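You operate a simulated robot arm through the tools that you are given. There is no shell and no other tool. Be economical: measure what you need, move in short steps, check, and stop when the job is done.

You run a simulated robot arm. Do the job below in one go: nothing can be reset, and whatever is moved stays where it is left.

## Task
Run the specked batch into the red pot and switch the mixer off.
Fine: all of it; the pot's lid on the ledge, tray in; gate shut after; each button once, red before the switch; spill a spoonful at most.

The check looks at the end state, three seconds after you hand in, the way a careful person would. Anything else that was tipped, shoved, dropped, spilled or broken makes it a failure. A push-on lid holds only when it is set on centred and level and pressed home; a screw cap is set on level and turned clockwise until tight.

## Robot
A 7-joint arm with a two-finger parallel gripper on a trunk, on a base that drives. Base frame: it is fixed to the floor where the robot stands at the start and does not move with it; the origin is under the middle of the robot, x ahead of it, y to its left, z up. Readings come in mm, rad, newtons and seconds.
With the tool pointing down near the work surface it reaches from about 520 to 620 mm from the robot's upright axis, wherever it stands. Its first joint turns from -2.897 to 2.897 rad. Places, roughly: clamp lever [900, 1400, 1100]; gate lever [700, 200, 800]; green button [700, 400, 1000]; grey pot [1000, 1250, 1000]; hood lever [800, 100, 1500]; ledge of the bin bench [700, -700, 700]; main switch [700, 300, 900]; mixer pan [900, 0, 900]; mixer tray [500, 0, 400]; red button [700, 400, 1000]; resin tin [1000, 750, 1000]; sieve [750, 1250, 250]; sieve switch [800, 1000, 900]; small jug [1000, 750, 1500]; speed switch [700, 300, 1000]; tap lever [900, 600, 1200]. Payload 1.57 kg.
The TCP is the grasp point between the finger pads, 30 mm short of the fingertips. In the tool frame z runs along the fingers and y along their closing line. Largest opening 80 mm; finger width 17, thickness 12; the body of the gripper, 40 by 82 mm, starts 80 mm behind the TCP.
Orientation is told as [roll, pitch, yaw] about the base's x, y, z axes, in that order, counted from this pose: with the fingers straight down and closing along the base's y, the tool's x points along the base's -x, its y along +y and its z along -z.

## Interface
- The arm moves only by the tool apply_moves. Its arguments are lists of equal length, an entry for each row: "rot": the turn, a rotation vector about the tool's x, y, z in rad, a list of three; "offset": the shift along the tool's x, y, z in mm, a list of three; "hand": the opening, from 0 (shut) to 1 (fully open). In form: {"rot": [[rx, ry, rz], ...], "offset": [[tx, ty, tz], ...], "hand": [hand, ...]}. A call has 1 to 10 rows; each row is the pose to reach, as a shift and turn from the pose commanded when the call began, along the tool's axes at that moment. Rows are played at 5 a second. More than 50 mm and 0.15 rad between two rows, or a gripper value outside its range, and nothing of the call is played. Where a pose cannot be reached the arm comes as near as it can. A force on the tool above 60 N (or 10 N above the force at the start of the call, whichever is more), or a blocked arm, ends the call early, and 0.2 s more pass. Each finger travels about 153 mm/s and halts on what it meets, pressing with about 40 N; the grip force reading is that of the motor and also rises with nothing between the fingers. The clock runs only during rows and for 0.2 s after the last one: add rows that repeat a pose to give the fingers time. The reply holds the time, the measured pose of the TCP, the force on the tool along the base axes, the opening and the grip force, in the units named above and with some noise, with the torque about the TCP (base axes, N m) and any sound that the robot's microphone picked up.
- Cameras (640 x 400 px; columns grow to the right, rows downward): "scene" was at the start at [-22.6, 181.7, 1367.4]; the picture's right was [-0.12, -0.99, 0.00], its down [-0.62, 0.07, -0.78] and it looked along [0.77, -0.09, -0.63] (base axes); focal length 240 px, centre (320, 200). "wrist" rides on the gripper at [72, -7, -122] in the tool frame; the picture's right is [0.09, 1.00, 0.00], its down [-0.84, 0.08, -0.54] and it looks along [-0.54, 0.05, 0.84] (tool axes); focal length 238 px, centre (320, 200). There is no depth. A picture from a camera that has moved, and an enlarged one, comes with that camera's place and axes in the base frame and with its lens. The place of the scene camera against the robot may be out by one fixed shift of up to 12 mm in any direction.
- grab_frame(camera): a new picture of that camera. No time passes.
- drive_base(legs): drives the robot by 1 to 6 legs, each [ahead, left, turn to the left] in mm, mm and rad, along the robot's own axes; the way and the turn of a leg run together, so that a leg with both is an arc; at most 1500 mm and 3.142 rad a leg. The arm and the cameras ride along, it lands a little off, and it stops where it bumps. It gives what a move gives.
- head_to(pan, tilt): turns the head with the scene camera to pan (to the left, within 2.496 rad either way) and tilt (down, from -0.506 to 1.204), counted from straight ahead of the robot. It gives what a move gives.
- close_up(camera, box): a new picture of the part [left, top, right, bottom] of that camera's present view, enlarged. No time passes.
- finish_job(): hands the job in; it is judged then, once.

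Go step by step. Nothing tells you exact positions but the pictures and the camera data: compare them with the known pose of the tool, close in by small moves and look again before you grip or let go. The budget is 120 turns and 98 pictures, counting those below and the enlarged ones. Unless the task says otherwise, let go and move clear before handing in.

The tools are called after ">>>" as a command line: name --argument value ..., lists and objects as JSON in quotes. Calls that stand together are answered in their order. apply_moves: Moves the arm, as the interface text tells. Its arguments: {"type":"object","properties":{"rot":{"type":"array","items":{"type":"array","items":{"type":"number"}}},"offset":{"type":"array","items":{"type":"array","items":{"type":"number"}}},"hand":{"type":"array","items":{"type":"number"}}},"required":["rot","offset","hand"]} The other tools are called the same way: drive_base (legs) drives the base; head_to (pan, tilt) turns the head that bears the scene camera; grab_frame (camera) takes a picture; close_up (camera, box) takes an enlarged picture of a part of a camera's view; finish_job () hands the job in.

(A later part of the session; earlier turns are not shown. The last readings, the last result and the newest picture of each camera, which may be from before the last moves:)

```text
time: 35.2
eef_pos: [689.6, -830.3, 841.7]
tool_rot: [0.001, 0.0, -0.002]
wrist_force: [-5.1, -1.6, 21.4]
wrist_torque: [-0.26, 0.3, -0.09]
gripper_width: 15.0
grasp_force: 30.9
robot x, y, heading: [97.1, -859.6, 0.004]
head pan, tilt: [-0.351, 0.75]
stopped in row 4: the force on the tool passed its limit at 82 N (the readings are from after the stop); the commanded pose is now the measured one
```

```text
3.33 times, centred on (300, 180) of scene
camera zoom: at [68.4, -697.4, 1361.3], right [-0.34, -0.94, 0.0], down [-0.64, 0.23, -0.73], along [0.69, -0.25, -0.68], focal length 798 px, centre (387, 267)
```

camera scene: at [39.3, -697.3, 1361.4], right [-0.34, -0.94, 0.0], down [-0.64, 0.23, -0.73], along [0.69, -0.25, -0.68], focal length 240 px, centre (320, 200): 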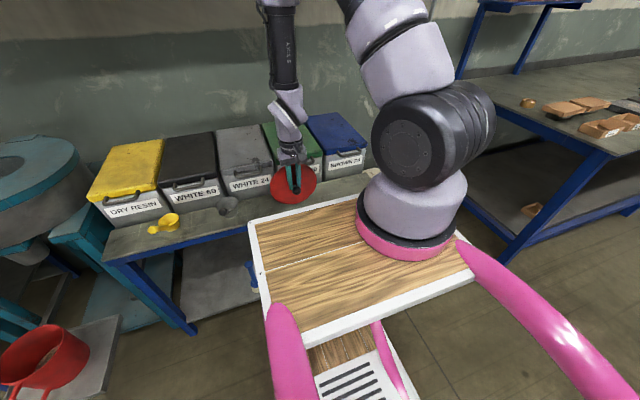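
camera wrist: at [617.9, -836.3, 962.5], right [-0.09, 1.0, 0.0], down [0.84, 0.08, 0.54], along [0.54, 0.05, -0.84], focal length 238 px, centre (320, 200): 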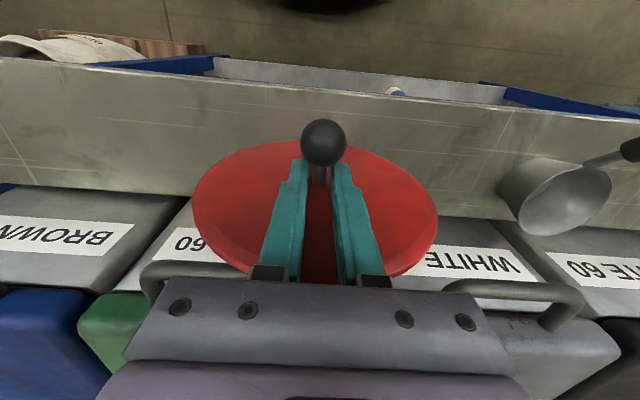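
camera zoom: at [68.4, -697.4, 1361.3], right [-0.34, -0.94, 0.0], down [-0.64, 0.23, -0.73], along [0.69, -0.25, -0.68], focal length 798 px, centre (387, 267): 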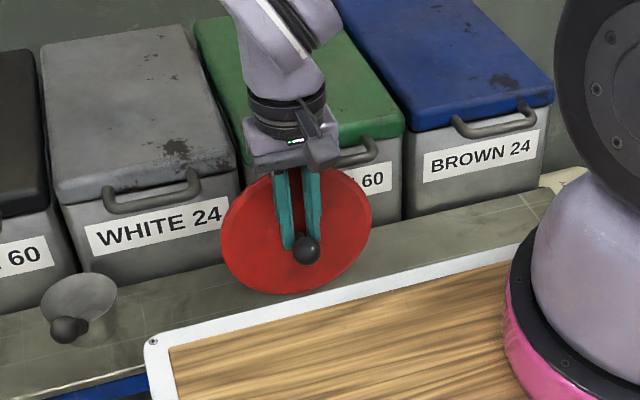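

Re-fitting the ellipse shows the lid is in fact nearly vertical (knob toward me), captured by its stem between the fingers. Plan: raise, yaw the hand 90° so the knob faces left, stand its edge on the ledge, and tip it over lengthwise to lie knob-up.

>>> apply_moves --rot '[[0, 0, 0], [0, 0, 0], [0, 0, 0]]' --offset '[[0, 0, -35], [0, 0, -75], [15, 0, -110]]' --hand '[0.0, 0.0, 0.0]'

>>> apply_moves --rot '[[0, 0, 0.15], [0, 0, 0.3], [0, 0, 0.45], [0, 0, 0.6], [0, 0, 0.75], [0, 0, 0.9], [0, 0, 1.05], [0, 0, 1.2], [0, 0, 1.35], [0, 0, 1.5]]' --offset '[[0, 0, 0], [0, 0, 0], [0, 0, 0], [0, 0, 0], [0, 0, 0], [0, 0, 0], [0, 0, 0], [0, 0, 0], [0, 0, 0], [0, 0, 0]]' --hand '[0, 0, 0, 0, 0, 0, 0, 0, 0, 0]'

>>> grab_frame --camera "wrist"

>>> close_up --camera "scene" --box '[210, 100, 390, 240]'

```text
time: 36.0
eef_pos: [674.7, -830.0, 950.3]
tool_rot: [0.001, 0.0, -0.002]
wrist_force: [1.1, -0.2, -1.9]
wrist_torque: [-0.01, 0.07, 0.02]
gripper_width: 14.8
grasp_force: 30.8
robot x, y, heading: [101.3, -863.1, 0.001]
head pan, tilt: [-0.351, 0.75]
```

```text
time: 38.2
eef_pos: [675.9, -829.7, 949.7]
tool_rot: [0.0, 0.002, -1.505]
wrist_force: [-0.3, -1.2, -1.5]
wrist_torque: [0.01, -0.01, -0.02]
gripper_width: 14.2
grasp_force: 29.9
robot x, y, heading: [101.6, -860.4, 0.004]
head pan, tilt: [-0.351, 0.75]
```

```text
57 pictures are left
camera wrist: at [664.2, -758.6, 1071.7], right [0.99, 0.16, 0.0], down [0.13, -0.83, 0.54], along [0.09, -0.54, -0.84], focal length 238 px, centre (320, 200)
```

wrist: 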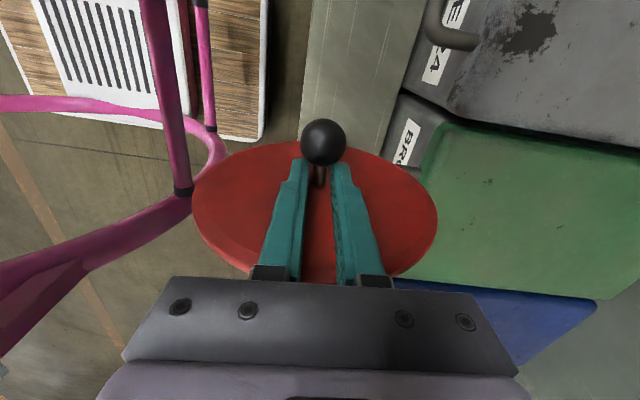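

```text
2.86 times, centred on (300, 170) of scene
camera zoom: at [69.2, -697.4, 1361.3], right [-0.34, -0.94, 0.0], down [-0.64, 0.23, -0.73], along [0.69, -0.25, -0.68], focal length 684 px, centre (377, 286)
```

zoom: 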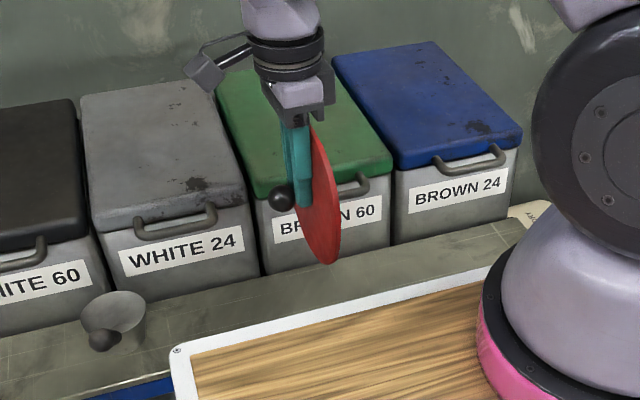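

Side view confirms: lid vertical, knob to the left, firmly captured. Move to the gap between bin handles (y≈−790, x≈688) and lower to just touch the ledge.

>>> apply_moves --rot '[[0, 0, 0.066], [0, 0, 0.066], [0, 0, 0.066], [0, 0, 0.066]]' --offset '[[42, 15, 0], [42, 15, 40], [42, 15, 80], [42, 15, 100]]' --hand '[0, 0, 0, 0]'

>>> close_up --camera "scene" --box '[210, 100, 390, 240]'

>>> grab_frame --camera "wrist"

```text
time: 39.2
eef_pos: [688.4, -787.3, 849.5]
tool_rot: [0.001, 0.0, -1.568]
wrist_force: [-0.5, -0.7, 0.4]
wrist_torque: [0.03, -0.03, -0.01]
gripper_width: 14.3
grasp_force: 30.3
robot x, y, heading: [97.2, -863.8, 0.005]
head pan, tilt: [-0.351, 0.75]
```

```text
2.86 times, centred on (300, 170) of scene
camera zoom: at [68.7, -697.3, 1361.3], right [-0.34, -0.94, 0.0], down [-0.64, 0.23, -0.73], along [0.69, -0.25, -0.68], focal length 684 px, centre (377, 286)
```

zoom: 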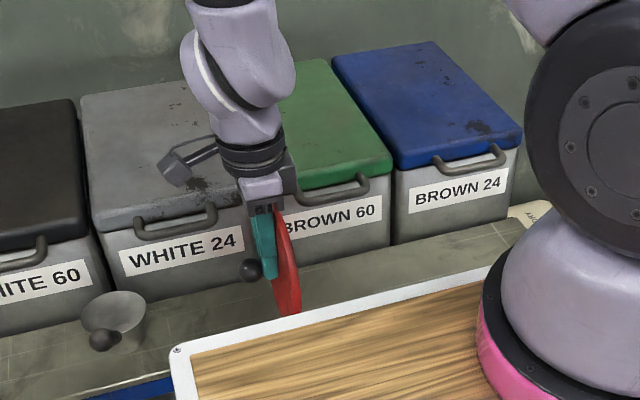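

```text
54 pictures are left
camera wrist: at [680.9, -714.9, 970.8], right [1.0, 0.1, 0.0], down [0.08, -0.84, 0.54], along [0.05, -0.54, -0.84], focal length 238 px, centre (320, 200)
```

wrist: 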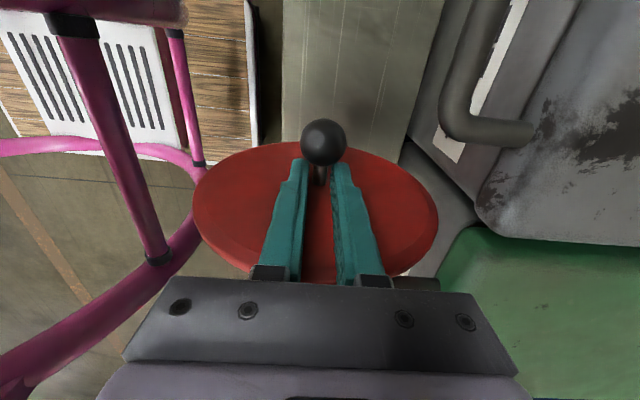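

Clear of handles on both sides (ledge x≈650–774). Lower in small steps to contact.

>>> apply_moves --rot '[[0, 0, 0], [0, 0, 0], [0, 0, 0]]' --offset '[[0, 0, 3], [0, 0, 6], [0, 0, 8]]' --hand '[0, 0, 0]'

```text
time: 40.0
eef_pos: [686.9, -786.1, 841.7]
tool_rot: [-0.001, 0.001, -1.567]
wrist_force: [-0.1, 0.6, -0.6]
wrist_torque: [0.0, 0.02, 0.0]
gripper_width: 14.3
grasp_force: 30.7
robot x, y, heading: [99.0, -858.8, 0.002]
head pan, tilt: [-0.351, 0.75]
```

>>> apply_moves --rot '[[0, 0, 0], [0, 0, 0], [0, 0, 0], [0, 0, 0], [0, 0, 0]]' --offset '[[0, 0, 4], [0, 0, 7], [0, 0, 10], [0, 0, 13], [0, 0, 15]]' --hand '[0, 0, 0, 0, 0]'

```text
time: 40.4
eef_pos: [687.8, -785.6, 840.0]
tool_rot: [0.005, 0.003, -1.569]
wrist_force: [-8.3, -2.5, 33.8]
wrist_torque: [-0.62, 1.08, -0.07]
gripper_width: 14.1
grasp_force: 30.8
robot x, y, heading: [97.5, -858.0, 0.001]
head pan, tilt: [-0.351, 0.75]
stopped in row 2: the force on the tool passed its limit at 72 N (the readings are from after the stop); the commanded pose is now the measured one
```

Edge touches the ledge at TCP z≈840. Now lift 5 mm and lean the hand and lid together to the right about the lower edge, up to 0.75 rad, then look.

>>> apply_moves --rot '[[0, 0, 0], [0, 0.15, 0], [0, 0.3, 0], [0, 0.45, 0], [0, 0.6, 0], [0, 0.75, 0]]' --offset '[[0, 0, -6], [-14, 0, -7], [-28, 0, -5], [-42, 0, -1], [-55, 0, 4], [-67, 0, 12]]' --hand '[0, 0, 0, 0, 0, 0]'

>>> close_up --camera "scene" --box '[200, 90, 400, 250]'

>>> grab_frame --camera "wrist"

```text
time: 41.5
eef_pos: [682.7, -812.0, 842.3]
tool_rot: [0.003, 0.453, -1.533]
wrist_force: [-4.1, 9.8, -0.6]
wrist_torque: [-0.26, -0.19, 0.4]
gripper_width: 14.2
grasp_force: 30.6
robot x, y, heading: [100.4, -859.4, 0.001]
head pan, tilt: [-0.351, 0.75]
stopped in row 5: the force on the tool passed its limit at 77 N (the readings are from after the stop); the commanded pose is now the measured one
```

```text
2.50 times, centred on (300, 170) of scene
camera zoom: at [68.9, -697.2, 1361.3], right [-0.34, -0.94, 0.0], down [-0.64, 0.23, -0.73], along [0.69, -0.25, -0.68], focal length 599 px, centre (370, 275)
```

zoom: 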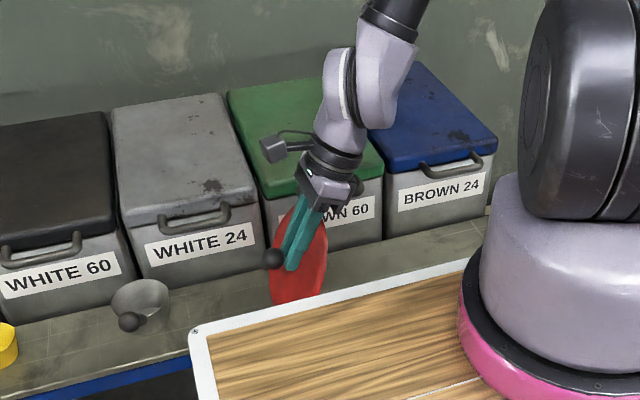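

```text
52 pictures are left
camera wrist: at [676.0, -801.7, 983.8], right [0.99, 0.12, 0.04], down [0.11, -0.99, 0.12], along [0.06, -0.11, -0.99], focal length 238 px, centre (320, 200)
```

wrist: 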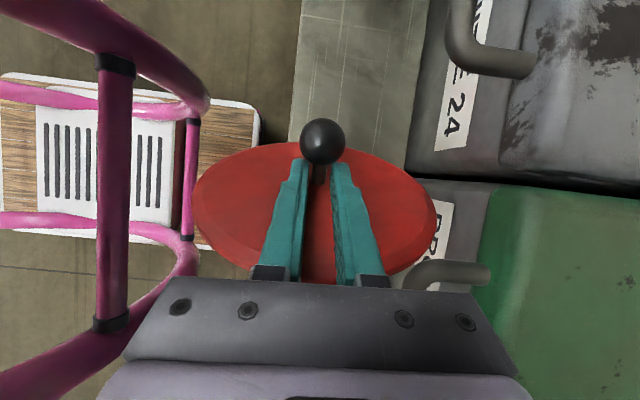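

The hand met the BROWN 60 handle. Back the robot straight away 70 mm, finish leaning in free space, then come in again.

>>> drive_base --legs '[[-70, 0, 0]]'

>>> apply_moves --rot '[[0, 0, 0], [0, 0.15, 0], [0, 0.3, 0], [0, 0.45, 0], [0, 0.6, 0], [0, 0.72, 0]]' --offset '[[15, 0, -35], [15, 0, -35], [15, 0, -35], [15, 0, -35], [15, 0, -35], [15, 0, -35]]' --hand '[0, 0, 0, 0, 0, 0]'

>>> grab_frame --camera "scene"

```text
time: 42.5
eef_pos: [614.0, -812.9, 843.3]
tool_rot: [0.002, 0.451, -1.535]
wrist_force: [0.2, 0.2, -1.8]
wrist_torque: [-0.02, -0.04, -0.01]
gripper_width: 13.8
grasp_force: 30.4
robot x, y, heading: [27.8, -860.9, 0.002]
head pan, tilt: [-0.351, 0.75]
```

```text
time: 43.9
eef_pos: [614.2, -815.3, 880.7]
tool_rot: [0.007, 1.173, -1.532]
wrist_force: [-0.5, 0.5, -0.3]
wrist_torque: [-0.01, 0.02, 0.01]
gripper_width: 14.2
grasp_force: 30.3
robot x, y, heading: [31.9, -858.6, 0.006]
head pan, tilt: [-0.351, 0.75]
```

```text
51 pictures are left
camera scene: at [-1.1, -697.3, 1361.3], right [-0.34, -0.94, 0.0], down [-0.64, 0.23, -0.73], along [0.69, -0.25, -0.68], focal length 240 px, centre (320, 200)
```

scene: 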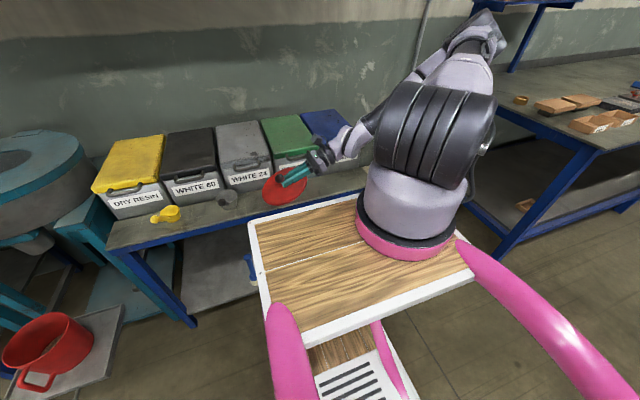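

Now the hand lies low to the right and the lid is nearly level, knob up. Lower it in front of the ledge to just above ledge height, then drive in under the handles.

>>> apply_moves --rot '[[0, 0, 0], [0, 0, 0]]' --offset '[[-36, 0, 15], [-70, 0, 29]]' --hand '[0, 0]'

>>> close_up --camera "scene" --box '[200, 100, 400, 260]'

>>> grab_frame --camera "wrist"

```text
time: 44.5
eef_pos: [615.8, -815.6, 804.3]
tool_rot: [0.004, 1.171, -1.53]
wrist_force: [-0.5, 0.8, -1.0]
wrist_torque: [-0.03, 0.0, 0.01]
gripper_width: 13.9
grasp_force: 30.0
robot x, y, heading: [28.5, -862.8, 0.001]
head pan, tilt: [-0.351, 0.75]
```

```text
2.50 times, centred on (300, 180) of scene
camera zoom: at [-1.1, -697.4, 1361.3], right [-0.34, -0.94, 0.0], down [-0.64, 0.23, -0.73], along [0.69, -0.25, -0.68], focal length 599 px, centre (370, 250)
```

zoom: 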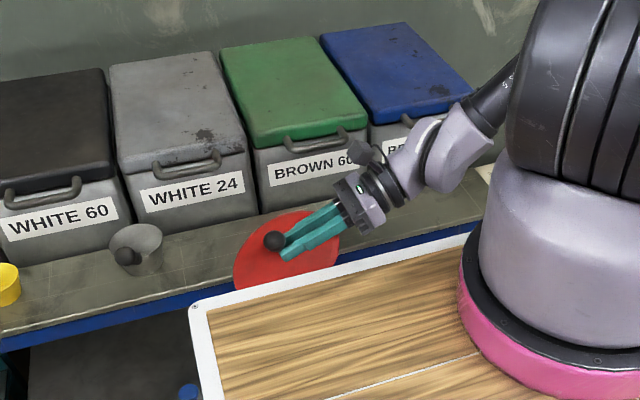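

```text
49 pictures are left
camera wrist: at [611.7, -899.5, 917.6], right [0.99, 0.07, 0.09], down [0.11, -0.82, -0.56], along [0.03, 0.57, -0.82], focal length 238 px, centre (320, 200)
```

wrist: 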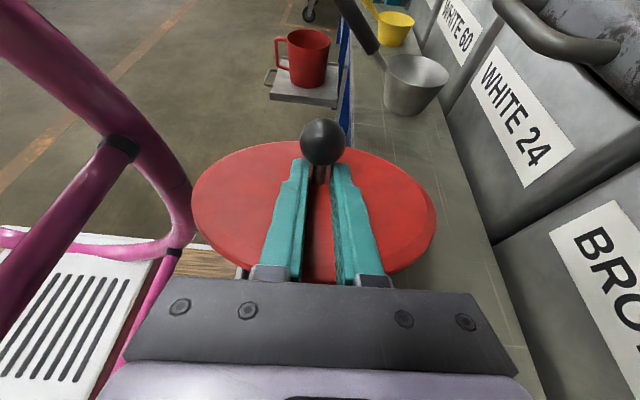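

>>> drive_base --legs '[[58, 0, 0]]'

>>> grab_frame --camera "wrist"

>>> close_up --camera "scene" --box '[200, 100, 400, 260]'

```text
time: 45.4
eef_pos: [674.0, -815.1, 805.1]
tool_rot: [0.004, 1.172, -1.531]
wrist_force: [-0.6, 0.7, -1.0]
wrist_torque: [-0.02, 0.03, 0.03]
gripper_width: 13.8
grasp_force: 30.5
robot x, y, heading: [85.4, -862.2, -0.002]
head pan, tilt: [-0.351, 0.75]
```

```text
48 pictures are left
camera wrist: at [670.0, -898.9, 917.8], right [0.99, 0.07, 0.09], down [0.11, -0.82, -0.56], along [0.03, 0.57, -0.82], focal length 238 px, centre (320, 200)
```

wrist: 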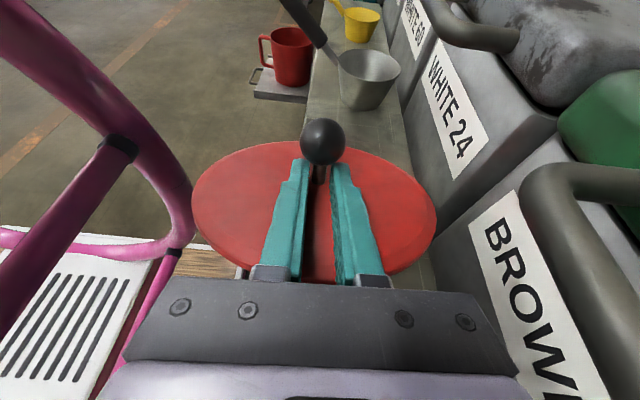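

```text
2.50 times, centred on (300, 180) of scene
camera zoom: at [56.9, -697.4, 1361.3], right [-0.34, -0.94, 0.0], down [-0.64, 0.23, -0.73], along [0.69, -0.25, -0.68], focal length 599 px, centre (370, 250)
```

zoom: 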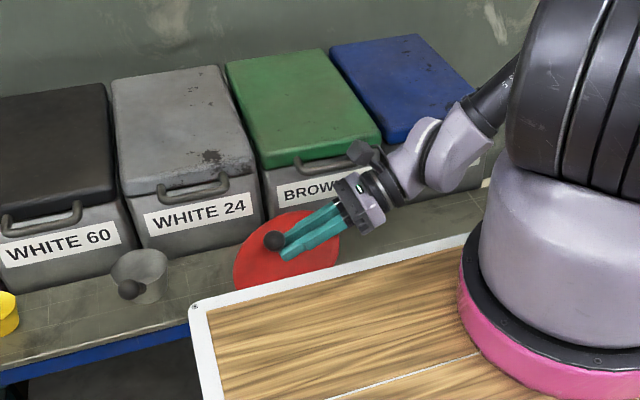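

Lid is over the ledge. Lower to contact in small steps.

>>> apply_moves --rot '[[0, 0, 0], [0, 0, 0], [0, 0, 0], [0, 0, 0], [0, 0, 0]]' --offset '[[-3.7, 0, 1.5], [-7.4, 0, 3.1], [-10, 0, 4.2], [-12, 0, 5], [-14, 0, 5.9]]' --hand '[0, 0, 0, 0, 0]'

```text
time: 46.6
eef_pos: [671.6, -814.3, 789.9]
tool_rot: [0.006, 1.172, -1.53]
wrist_force: [0.6, 0.4, -1.7]
wrist_torque: [-0.02, -0.02, 0.01]
gripper_width: 13.6
grasp_force: 29.6
robot x, y, heading: [87.1, -858.3, -0.002]
head pan, tilt: [-0.351, 0.75]
```

>>> apply_moves --rot '[[0, 0, 0], [0, 0, 0], [0, 0, 0], [0, 0, 0], [0, 0, 0], [0, 0, 0]]' --offset '[[-2, 0, 0.8], [-4, 0, 1.6], [-6, 0, 2.4], [-8, 0, 3.3], [-10, 0, 4.1], [-12, 0, 5]]' --hand '[0, 0, 0, 0, 0, 0]'

>>> close_up --camera "scene" --box '[240, 140, 360, 240]'

```text
time: 47.8
eef_pos: [670.8, -813.6, 785.1]
tool_rot: [0.001, 1.183, -1.536]
wrist_force: [-0.1, -2.9, 10.5]
wrist_torque: [0.73, 0.08, 0.0]
gripper_width: 13.5
grasp_force: 29.9
robot x, y, heading: [89.1, -860.9, 0.004]
head pan, tilt: [-0.351, 0.75]
stopped in row 5: the force on the tool passed its limit at 63 N (the readings are from after the stop); the commanded pose is now the measured one
```

```text
4.00 times, centred on (300, 190) of scene
camera zoom: at [55.1, -697.9, 1361.3], right [-0.34, -0.94, 0.0], down [-0.64, 0.23, -0.73], along [0.69, -0.25, -0.68], focal length 958 px, centre (400, 240)
```

zoom: 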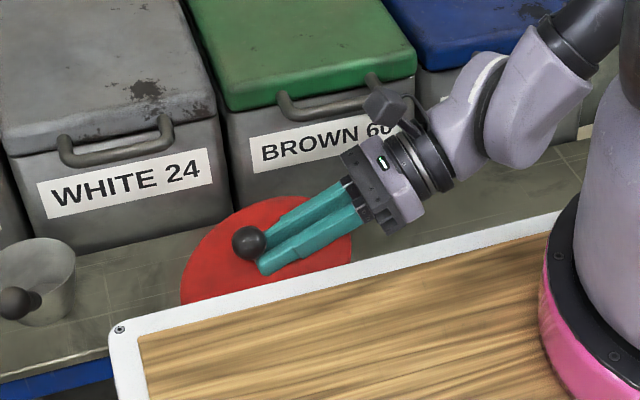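

Left edge is on the ledge; the right side is still ~59 mm up. Lean a bit further about that edge to lower it, before releasing.

>>> apply_moves --rot '[[0, 0, 0], [0, 0.085, 0], [0, 0.17, 0]]' --offset '[[1.8, 0, -0.8], [-6.2, 0, -0.8], [-14.2, 0, -1.3]]' --hand '[0, 0, 0]'

>>> close_up --camera "scene" --box '[240, 140, 360, 240]'

>>> grab_frame --camera "wrist"

```text
time: 48.6
eef_pos: [674.3, -818.6, 771.1]
tool_rot: [0.004, 1.353, -1.532]
wrist_force: [1.9, 3.2, 6.9]
wrist_torque: [0.75, 0.0, -0.14]
gripper_width: 13.5
grasp_force: 30.1
robot x, y, heading: [86.6, -861.1, -0.001]
head pan, tilt: [-0.351, 0.75]
```

```text
4.00 times, centred on (300, 190) of scene
camera zoom: at [56.9, -697.4, 1361.3], right [-0.34, -0.94, 0.0], down [-0.64, 0.23, -0.73], along [0.69, -0.25, -0.68], focal length 958 px, centre (400, 240)
```

zoom: 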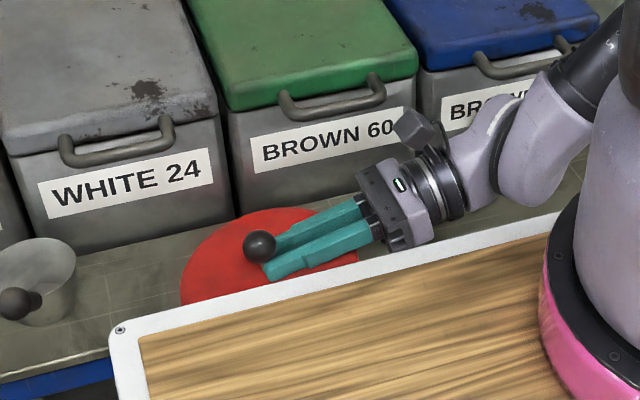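

```text
44 pictures are left
camera wrist: at [671.5, -923.3, 867.3], right [0.99, 0.05, 0.09], down [0.1, -0.71, -0.7], along [0.03, 0.7, -0.71], focal length 238 px, centre (320, 200)
```

wrist: 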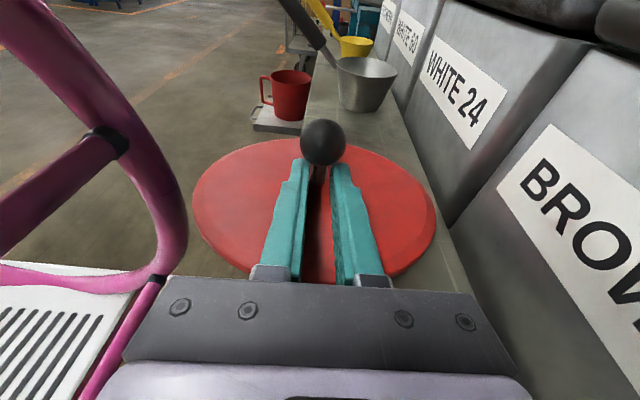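

Nearly down. Nudge 12 mm further onto the ledge, then open the fingers gently to let it settle.

>>> drive_base --legs '[[13, 0, 0]]'

>>> apply_moves --rot '[[0, 0, 0], [0, 0, 0], [0, 0, 0], [0, 0, 0], [0, 0, 0]]' --offset '[[0, 0, 0], [0, 0, 0], [0, 0, 0], [0, 0, 0], [0, 0, 0]]' --hand '[0.25, 0.4, 0.55, 0.75, 0.75]'

>>> close_up --camera "scene" --box '[240, 140, 360, 240]'

>>> grab_frame --camera "wrist"

```text
time: 49.4
eef_pos: [687.2, -820.0, 770.5]
tool_rot: [0.004, 1.352, -1.535]
wrist_force: [0.1, -1.2, 8.8]
wrist_torque: [0.82, 0.07, -0.04]
gripper_width: 13.6
grasp_force: 29.7
robot x, y, heading: [100.8, -864.0, -0.004]
head pan, tilt: [-0.351, 0.75]
```

```text
time: 50.5
eef_pos: [686.4, -819.4, 771.2]
tool_rot: [0.002, 1.354, -1.535]
wrist_force: [0.3, -0.8, 6.7]
wrist_torque: [0.56, 0.13, 0.07]
gripper_width: 60.3
grasp_force: 0.5
robot x, y, heading: [98.4, -862.6, 0.002]
head pan, tilt: [-0.351, 0.75]
```

```text
4.00 times, centred on (300, 190) of scene
camera zoom: at [69.7, -697.7, 1361.3], right [-0.34, -0.94, 0.0], down [-0.64, 0.23, -0.73], along [0.69, -0.25, -0.68], focal length 958 px, centre (400, 240)
```

zoom: 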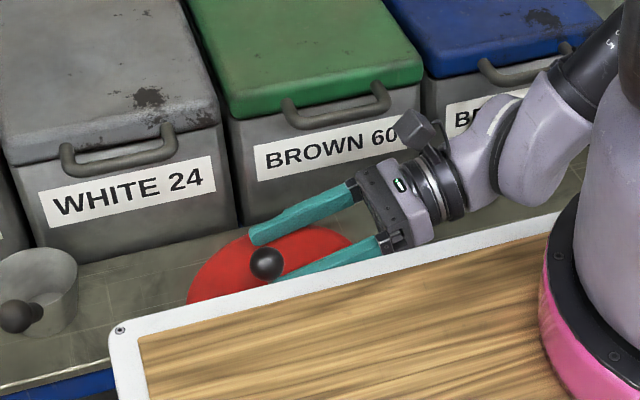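

```text
42 pictures are left
camera wrist: at [683.7, -923.5, 867.5], right [0.99, 0.05, 0.09], down [0.1, -0.71, -0.7], along [0.03, 0.7, -0.71], focal length 238 px, centre (320, 200)
```

wrist: 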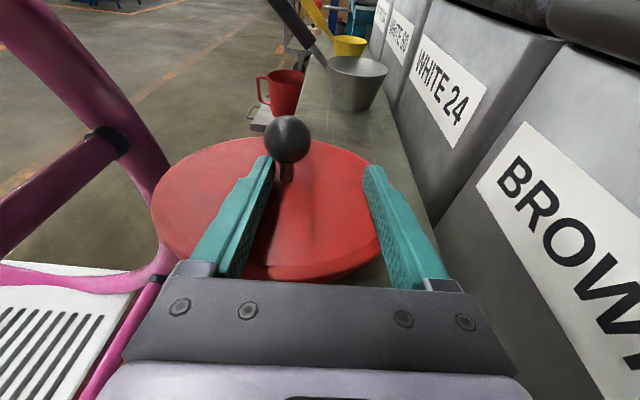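

>>> close_up --camera "wrist" --box '[140, 90, 460, 290]'

>>> head_to --pan -0.2 --tilt 0.85

>>> close_up --camera "scene" --box '[250, 60, 410, 180]'

```text
2.00 times, centred on (300, 190) of wrist
camera zoom: at [683.7, -923.5, 867.5], right [0.99, 0.05, 0.09], down [0.1, -0.71, -0.7], along [0.03, 0.7, -0.71], focal length 477 px, centre (360, 220)
```

zoom: 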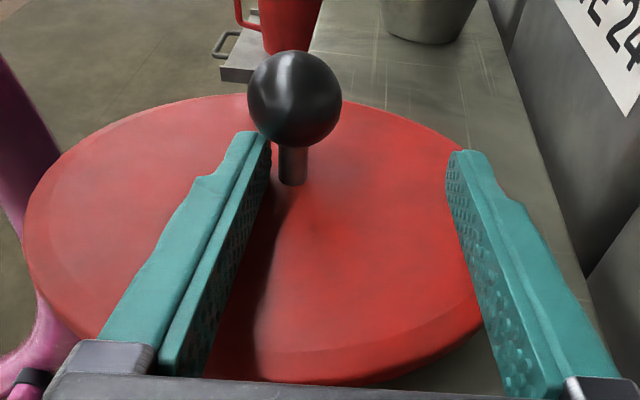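

```text
time: 51.2
eef_pos: [687.1, -820.3, 771.2]
tool_rot: [0.004, 1.353, -1.536]
wrist_force: [-0.6, -0.5, 5.5]
wrist_torque: [0.48, 0.09, 0.09]
gripper_width: 60.4
grasp_force: 0.7
robot x, y, heading: [101.6, -857.2, 0.0]
head pan, tilt: [-0.201, 0.85]
```

```text
3.33 times, centred on (330, 120) of scene
camera zoom: at [68.5, -684.8, 1353.4], right [-0.2, -0.98, 0.0], down [-0.74, 0.15, -0.66], along [0.65, -0.13, -0.75], focal length 798 px, centre (287, 467)
```

zoom: 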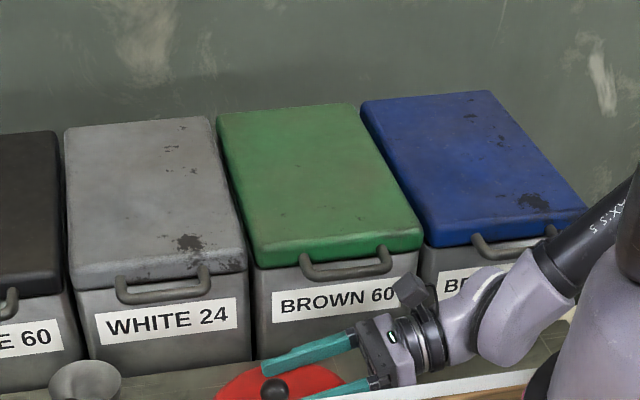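

The lid settled with its centre at x≈664, tilted against the left finger, close to the ledge front. Close the fingers partly: the left finger will push the ball inward onto the ledge.

>>> apply_moves --rot '[[0, 0, 0], [0, 0, 0], [0, 0, 0], [0, 0, 0], [0, 0, 0]]' --offset '[[0, 0, 0], [0, 0, 0], [0, 0, 0], [0, 0, 0], [0, 0, 0]]' --hand '[0.68, 0.6, 0.53, 0.46, 0.46]'

>>> close_up --camera "wrist" --box '[140, 90, 460, 290]'

```text
time: 52.5
eef_pos: [686.6, -821.0, 770.5]
tool_rot: [0.002, 1.351, -1.535]
wrist_force: [-1.1, -0.4, 2.4]
wrist_torque: [0.24, -0.01, 0.06]
gripper_width: 37.6
grasp_force: 0.4
robot x, y, heading: [99.3, -860.1, 0.003]
head pan, tilt: [-0.201, 0.85]
```

```text
2.00 times, centred on (300, 190) of wrist
camera zoom: at [683.9, -923.5, 867.3], right [0.99, 0.05, 0.09], down [0.1, -0.71, -0.7], along [0.03, 0.7, -0.71], focal length 477 px, centre (360, 220)
```

zoom: 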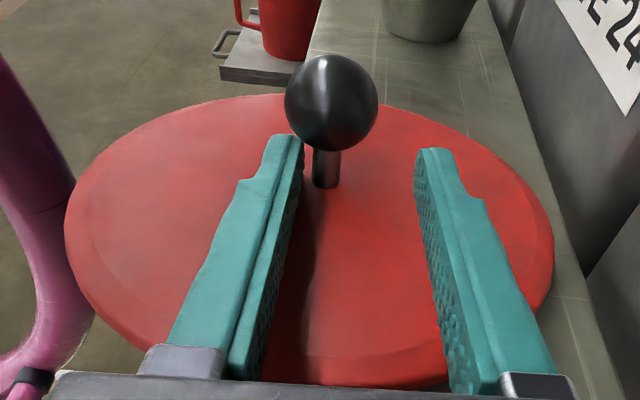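

The lid moved inward; the fingertips were just pressing/dragging its top. Close slightly more to centre it, then lift 5 mm, open a little and withdraw to the right.

>>> apply_moves --rot '[[0, 0, 0], [0, 0, 0], [0, 0, 0], [0, 0, 0], [0, 0, 0], [0, 0, 0], [0, 0, 0], [0, 0, 0]]' --offset '[[0, 0, 0], [0, 0, 0], [3, 0, -0.6], [6, 0, -1.3], [6, 0, -1.3], [6, 0, -10], [8, 0, -35], [10, 0, -70]]' --hand '[0.41, 0.36, 0.36, 0.36, 0.5, 0.5, 0.5, 0.5]'

>>> grab_frame --camera "wrist"

```text
time: 54.2
eef_pos: [686.7, -886.3, 794.4]
tool_rot: [0.002, 1.35, -1.537]
wrist_force: [-0.4, 0.4, 0.4]
wrist_torque: [-0.01, 0.01, 0.01]
gripper_width: 40.0
grasp_force: 0.1
robot x, y, heading: [100.0, -861.5, 0.004]
head pan, tilt: [-0.201, 0.85]
```

```text
38 pictures are left
camera wrist: at [684.2, -988.6, 891.4], right [0.99, 0.05, 0.09], down [0.1, -0.71, -0.7], along [0.03, 0.7, -0.71], focal length 238 px, centre (320, 200)
```

wrist: 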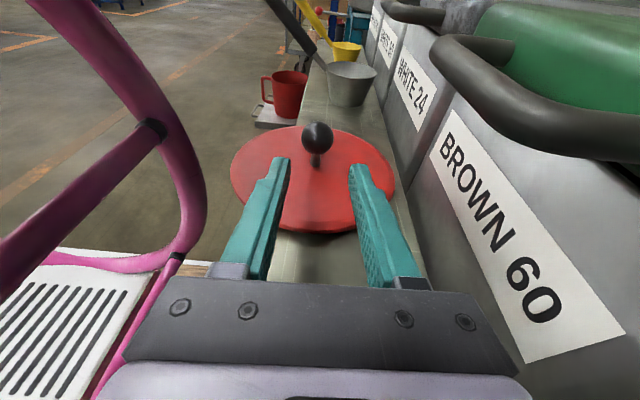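

The lid lies flat, knob up, centred at about (683, −808) on the ledge. Rise, drive back, and return the hand to pointing straight down.

>>> apply_moves --rot '[[0, 0, 0], [0, 0, 0], [0, 0, 0]]' --offset '[[10, 0, -30], [50, 0, -40], [95, 0, -45]]' --hand '[0.5, 0.5, 0.5]'

>>> drive_base --legs '[[-350, 0, 0]]'

>>> apply_moves --rot '[[0, -0.15, 0], [0, -0.3, 0], [0, -0.45, 0], [0, -0.6, 0], [0, -0.75, 0], [0, -0.9, 0], [0, -1.05, 0], [0, -1.2, 0], [0, -1.35, 0]]' --offset '[[0, 0, 0], [0, 0, 0], [0, 0, 0], [0, 0, 0], [0, 0, 0], [0, 0, 0], [0, 0, 0], [0, 0, 0], [0, 0, 0]]' --hand '[0.5, 0.5, 0.5, 0.5, 0.5, 0.5, 0.5, 0.5, 0.5]'

>>> apply_moves --rot '[[0, 0, -0.15], [0, 0, -0.3], [0, 0, -0.45], [0, 0, -0.6], [0, 0, -0.75], [0, 0, -0.9], [0, 0, -1.05], [0, 0, -1.2], [0, 0, -1.35], [0, 0, -1.5]]' --offset '[[0, 0, 0], [0, 0, 0], [0, 0, 0], [0, 0, 0], [0, 0, 0], [0, 0, 0], [0, 0, 0], [0, 0, 0], [0, 0, 0], [0, 0, 0]]' --hand '[0.5, 0.5, 0.5, 0.5, 0.5, 0.5, 0.5, 0.5, 0.5, 0.5]'

>>> head_to --pan 0.3 --tilt 0.6

>>> grab_frame --camera "scene"

```text
time: 55.0
eef_pos: [689.1, -910.1, 898.5]
tool_rot: [0.001, 1.351, -1.539]
wrist_force: [0.5, -0.4, 0.1]
wrist_torque: [0.03, -0.01, -0.01]
gripper_width: 39.9
grasp_force: 0.0
robot x, y, heading: [97.3, -861.2, 0.001]
head pan, tilt: [-0.201, 0.85]
```

```text
time: 57.3
eef_pos: [343.4, -909.5, 898.4]
tool_rot: [0.003, 1.351, -1.534]
wrist_force: [0.5, 0.0, -0.6]
wrist_torque: [-0.01, -0.01, 0.01]
gripper_width: 39.9
grasp_force: 0.0
robot x, y, heading: [-245.6, -861.3, 0.005]
head pan, tilt: [-0.201, 0.85]
```

```text
time: 59.3
eef_pos: [344.8, -911.7, 898.0]
tool_rot: [0.002, -0.001, -1.539]
wrist_force: [-0.4, -0.4, 0.2]
wrist_torque: [0.07, 0.0, 0.02]
gripper_width: 40.2
grasp_force: 0.1
robot x, y, heading: [-243.9, -861.6, 0.003]
head pan, tilt: [-0.201, 0.85]
```

```text
time: 61.5
eef_pos: [343.9, -909.2, 899.3]
tool_rot: [0.001, -0.001, -0.032]
wrist_force: [0.8, 0.0, 0.5]
wrist_torque: [0.02, 0.01, -0.01]
gripper_width: 39.9
grasp_force: 0.0
robot x, y, heading: [-246.3, -858.9, 0.002]
head pan, tilt: [-0.201, 0.85]
```

```text
time: 62.4
eef_pos: [344.5, -907.5, 898.5]
tool_rot: [0.003, 0.001, -0.036]
wrist_force: [-0.6, 0.0, -0.3]
wrist_torque: [-0.02, -0.01, -0.01]
gripper_width: 39.7
grasp_force: 0.1
robot x, y, heading: [-244.8, -858.1, 0.006]
head pan, tilt: [0.3, 0.6]
```

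```text
37 pictures are left
camera scene: at [-269.6, -644.0, 1374.2], right [0.3, -0.95, 0.0], down [-0.54, -0.17, -0.82], along [0.79, 0.25, -0.57], focal length 240 px, centre (320, 200)
```

scene: 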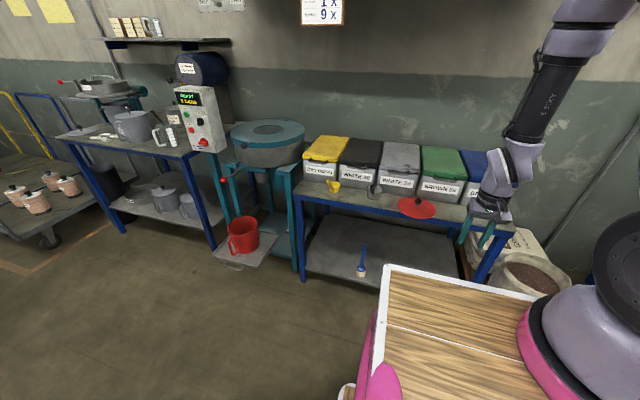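

Lid is safely on the ledge. Next the tray: drive over in front of it, line up with its handle at y≈32, and check with the wrist camera.

>>> drive_base --legs '[[-60, 0, 0], [0, 890, 0]]'

>>> apply_moves --rot '[[0, 0, -0.035], [0, 0, -0.035], [0, 0, -0.035], [0, 0, -0.035], [0, 0, -0.035], [0, 0, -0.035]]' --offset '[[0, 25, 40], [0, 50, 80], [0, 50, 120], [0, 50, 160], [0, 50, 200], [0, 50, 240]]' --hand '[0, 0, 0, 0, 0, 0]'

>>> grab_frame --camera "wrist"

```text
time: 67.6
eef_pos: [273.6, -25.7, 898.6]
tool_rot: [0.003, 0.0, -0.014]
wrist_force: [0.1, -0.2, 0.4]
wrist_torque: [0.0, -0.05, -0.02]
gripper_width: 40.0
grasp_force: 0.0
robot x, y, heading: [-313.7, 9.1, 0.023]
head pan, tilt: [0.3, 0.6]
```

```text
time: 69.0
eef_pos: [272.9, 24.2, 659.7]
tool_rot: [0.001, -0.001, 0.023]
wrist_force: [-0.7, -0.4, 0.2]
wrist_torque: [0.02, -0.04, 0.0]
gripper_width: 0.0
grasp_force: 21.0
robot x, y, heading: [-318.6, 7.5, 0.025]
head pan, tilt: [0.3, 0.6]
```

```text
36 pictures are left
camera wrist: at [201.9, 16.2, 779.8], right [-0.11, 0.99, 0.0], down [0.83, 0.09, 0.54], along [0.54, 0.06, -0.84], focal length 238 px, centre (320, 200)
```

wrist: 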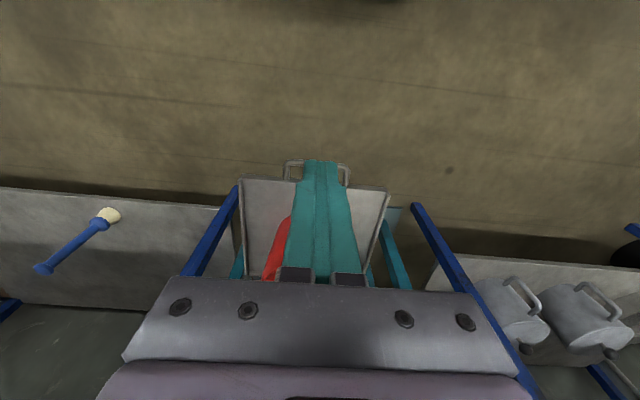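

Tray handle at about (370, 30, ~400). Lower the closed fingers in front of it.

>>> apply_moves --rot '[[0, 0, -0.02], [0, 0, -0.02], [0, 0, -0.02], [0, 0, -0.02], [0, 0, -0.02], [0, 0, -0.02]]' --offset '[[0, 5, 40], [0, 5, 80], [0, 5, 120], [0, 5, 160], [0, 5, 200], [0, 5, 245]]' --hand '[0, 0, 0, 0, 0, 0]'

>>> grab_frame --camera "wrist"

```text
time: 70.4
eef_pos: [275.2, 30.0, 412.8]
tool_rot: [0.001, -0.002, 0.04]
wrist_force: [0.0, 0.2, 0.3]
wrist_torque: [-0.01, -0.01, -0.06]
gripper_width: 0.2
grasp_force: 21.3
robot x, y, heading: [-312.9, 9.9, 0.026]
head pan, tilt: [0.3, 0.6]
```

```text
35 pictures are left
camera wrist: at [203.8, 20.0, 534.4], right [-0.13, 0.99, 0.0], down [0.83, 0.11, 0.54], along [0.54, 0.07, -0.84], focal length 238 px, centre (320, 200)
```

wrist: 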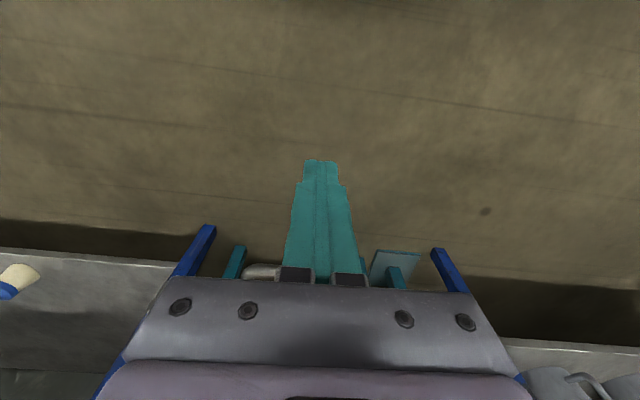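

>>> drive_base --legs '[[70, 0, -0.02]]'

>>> apply_moves --rot '[[0, 0, 0], [0, 0, 0], [0, 0, 0], [0, 0, 0], [0, 0, 0], [0, 0, 0]]' --offset '[[0, 0, 18], [-8, 0, 18], [-16, 0, 18], [-24, 0, 18], [-32, 0, 18], [-40, 0, 18]]' --hand '[0, 0, 0, 0, 0, 0]'

>>> head_to --pan 0.0 --tilt 0.75

>>> grab_frame --camera "scene"

```text
time: 71.4
eef_pos: [344.2, 19.9, 412.9]
tool_rot: [0.004, -0.002, 0.022]
wrist_force: [-0.3, 0.0, 0.8]
wrist_torque: [0.0, -0.02, 0.02]
gripper_width: 0.0
grasp_force: 21.3
robot x, y, heading: [-250.4, 10.1, 0.006]
head pan, tilt: [0.3, 0.6]
```

```text
time: 72.8
eef_pos: [383.4, 18.6, 394.8]
tool_rot: [0.002, -0.002, 0.022]
wrist_force: [-0.4, -0.7, 0.1]
wrist_torque: [-0.06, 0.04, 0.01]
gripper_width: 0.0
grasp_force: 21.3
robot x, y, heading: [-249.0, 10.1, 0.005]
head pan, tilt: [0.3, 0.6]
```

```text
time: 73.6
eef_pos: [383.2, 21.0, 395.7]
tool_rot: [0.003, 0.001, 0.021]
wrist_force: [0.4, -0.2, 0.3]
wrist_torque: [0.0, 0.0, -0.04]
gripper_width: 0.0
grasp_force: 21.5
robot x, y, heading: [-248.7, 9.1, 0.005]
head pan, tilt: [0.0, 0.75]
```

```text
34 pictures are left
camera scene: at [-273.4, 202.8, 1361.4], right [0.01, -1.0, 0.0], down [-0.68, 0.0, -0.73], along [0.73, 0.0, -0.68], focal length 240 px, centre (320, 200)
```

scene: 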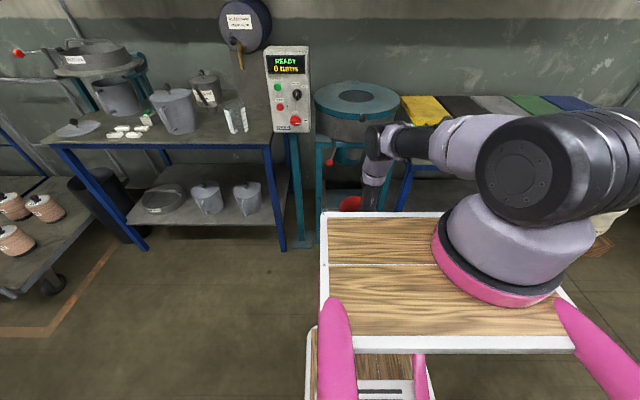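

>>> grab_frame --camera "wrist"

```text
33 pictures are left
camera wrist: at [312.2, 10.7, 516.8], right [-0.11, 0.99, 0.0], down [0.83, 0.09, 0.54], along [0.54, 0.06, -0.84], focal length 238 px, centre (320, 200)
```

wrist: 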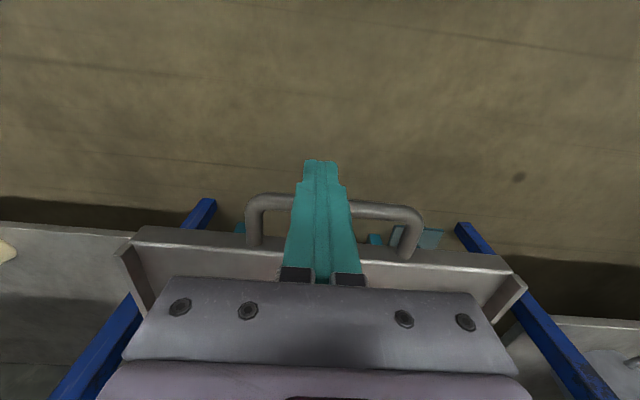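

The handle bar is just ahead of the fingers. Shift 9 mm left to centre on it and push on until contact.

>>> apply_moves --rot '[[0, 0, 0], [0, 0, -0.02], [0, 0, -0.02], [0, 0, -0.02], [0, 0, -0.02], [0, 0, -0.02]]' --offset '[[0, 9, 0], [-6, 9, 0], [-12, 9, 0], [-18, 9, 0], [-24, 9, 0], [-30, 9, 0]]' --hand '[0, 0, 0, 0, 0, 0]'

>>> grab_frame --camera "wrist"

```text
time: 75.0
eef_pos: [414.7, 30.3, 394.1]
tool_rot: [0.002, -0.002, 0.042]
wrist_force: [0.8, 0.0, 0.1]
wrist_torque: [-0.01, -0.03, 0.01]
gripper_width: 0.3
grasp_force: 21.5
robot x, y, heading: [-247.9, 14.7, 0.01]
head pan, tilt: [0.0, 0.75]
```

```text
32 pictures are left
camera wrist: at [342.6, 20.3, 516.2], right [-0.13, 0.99, 0.0], down [0.83, 0.11, 0.54], along [0.54, 0.07, -0.84], focal length 238 px, centre (320, 200)
```

wrist: 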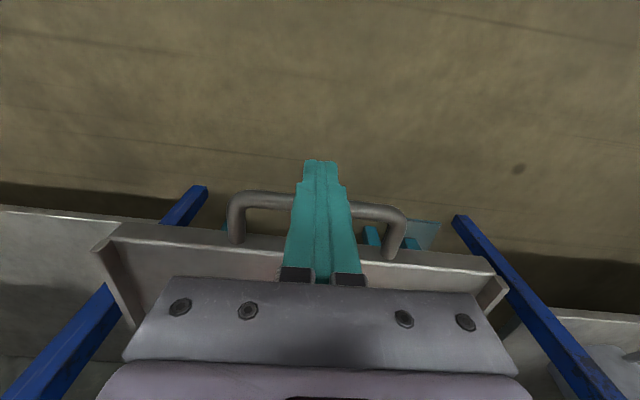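

The tray now moves with the fingers at low force. Continue pushing by driving.

>>> drive_base --legs '[[140, 0, -0.005]]'

>>> grab_frame --camera "wrist"

>>> grab_frame --camera "scene"

```text
time: 76.3
eef_pos: [557.3, 27.7, 395.4]
tool_rot: [0.001, -0.002, 0.036]
wrist_force: [0.8, -0.9, 0.5]
wrist_torque: [-0.01, 0.01, 0.0]
gripper_width: 0.0
grasp_force: 21.3
robot x, y, heading: [-103.7, 15.9, -0.003]
head pan, tilt: [0.0, 0.75]
```

```text
31 pictures are left
camera wrist: at [485.6, 17.6, 516.2], right [-0.13, 0.99, 0.0], down [0.83, 0.11, 0.54], along [0.54, 0.07, -0.84], focal length 238 px, centre (320, 200)
```

wrist: 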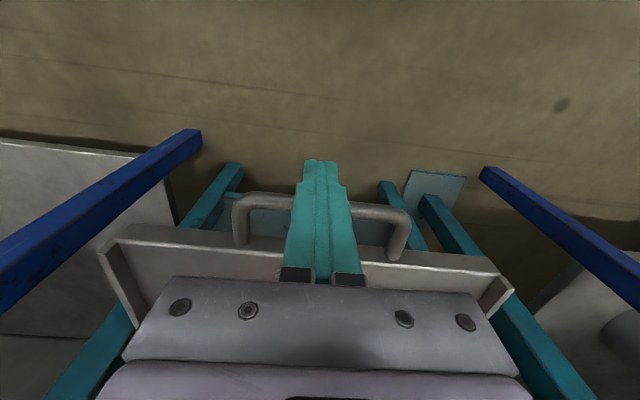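

```text
30 pictures are left
camera scene: at [-129.2, 203.2, 1361.3], right [0.0, -1.0, 0.0], down [-0.68, 0.0, -0.73], along [0.73, 0.0, -0.68], focal length 240 px, centre (320, 200)
```

scene: 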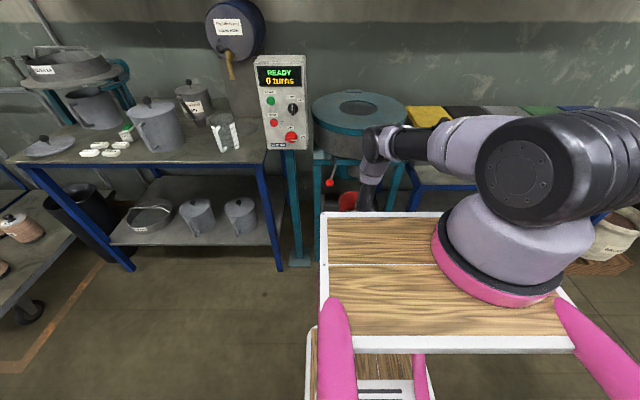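

The tray slides well, but a vertical hand would soon meet the pan's front. Back off 40 mm, tilt the hand so the fingers lean forward 0.36 rad, then continue.

>>> drive_base --legs '[[-50, 0, 0]]'

>>> apply_moves --rot '[[0, -0.12, 0], [0, -0.24, 0], [0, -0.38, 0]]' --offset '[[0, 0, 0], [0, 0, 0], [0, 0, 0]]' --hand '[0, 0, 0]'

>>> drive_base --legs '[[90, 0, 0]]'

>>> grab_frame --camera "wrist"

>>> close_up --camera "scene" --box '[220, 60, 460, 220]'

```text
time: 77.3
eef_pos: [505.7, 27.1, 393.9]
tool_rot: [0.003, -0.002, 0.038]
wrist_force: [-0.7, 0.3, 0.2]
wrist_torque: [-0.01, 0.0, 0.02]
gripper_width: 0.0
grasp_force: 21.5
robot x, y, heading: [-153.8, 9.3, -0.0]
head pan, tilt: [0.0, 0.75]
```

```text
time: 78.1
eef_pos: [505.7, 26.3, 395.1]
tool_rot: [0.004, -0.381, 0.036]
wrist_force: [-0.9, 0.2, -0.3]
wrist_torque: [0.0, 0.02, 0.0]
gripper_width: 0.2
grasp_force: 21.5
robot x, y, heading: [-156.2, 12.8, -0.002]
head pan, tilt: [0.0, 0.75]
```

```text
time: 79.2
eef_pos: [597.3, 27.2, 396.0]
tool_rot: [0.002, -0.383, 0.036]
wrist_force: [-0.1, 0.3, 0.5]
wrist_torque: [0.01, 0.01, -0.01]
gripper_width: 0.0
grasp_force: 21.6
robot x, y, heading: [-63.8, 13.1, -0.003]
head pan, tilt: [0.0, 0.75]
```

```text
29 pictures are left
camera wrist: at [485.2, 15.2, 480.7], right [-0.12, 0.99, -0.03], down [0.57, 0.1, 0.81], along [0.81, 0.08, -0.58], focal length 238 px, centre (320, 200)
```

wrist: 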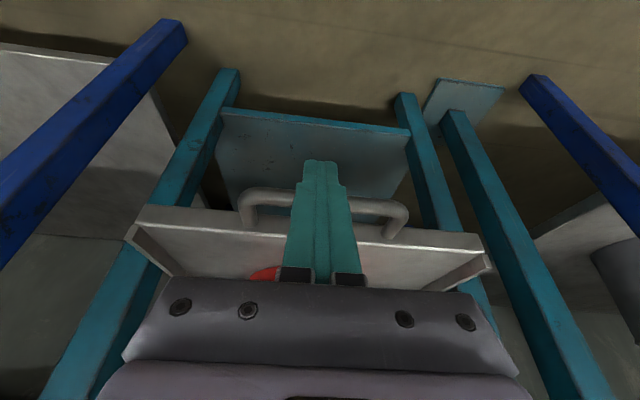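

```text
2.50 times, centred on (340, 140) of scene
camera zoom: at [-88.9, 203.1, 1361.3], right [0.0, -1.0, 0.0], down [-0.68, 0.0, -0.73], along [0.73, 0.0, -0.68], focal length 599 px, centre (270, 350)
```

zoom: 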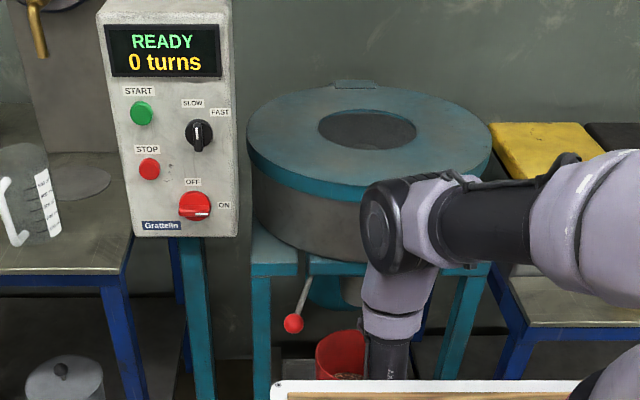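

Clear of the pan. Continue pushing in.

>>> drive_base --legs '[[50, 0, 0]]'

>>> grab_frame --camera "wrist"

```text
time: 80.2
eef_pos: [624.0, 24.4, 388.4]
tool_rot: [0.001, -0.35, 0.03]
wrist_force: [0.0, -0.7, -0.8]
wrist_torque: [-0.02, -0.02, -0.02]
gripper_width: 0.0
grasp_force: 21.1
robot x, y, heading: [-23.2, 10.4, -0.003]
head pan, tilt: [0.0, 0.75]
stopped in leg 1: the force on the tool passed its limit at 133 N (the readings are from after the stop); the commanded pose is now the measured one
```

```text
27 pictures are left
camera wrist: at [514.4, 15.0, 478.4], right [-0.12, 0.99, -0.03], down [0.6, 0.1, 0.8], along [0.79, 0.07, -0.61], focal length 238 px, centre (320, 200)
```

wrist: 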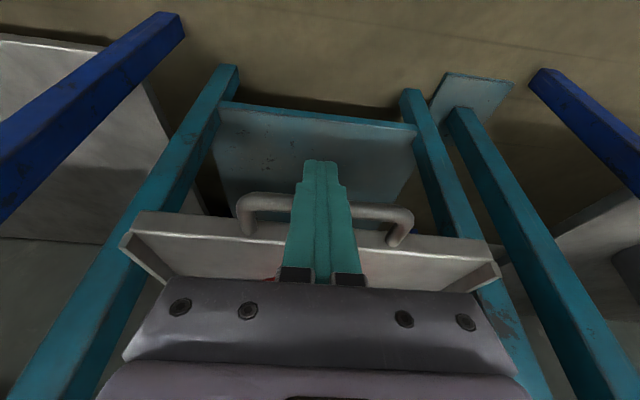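

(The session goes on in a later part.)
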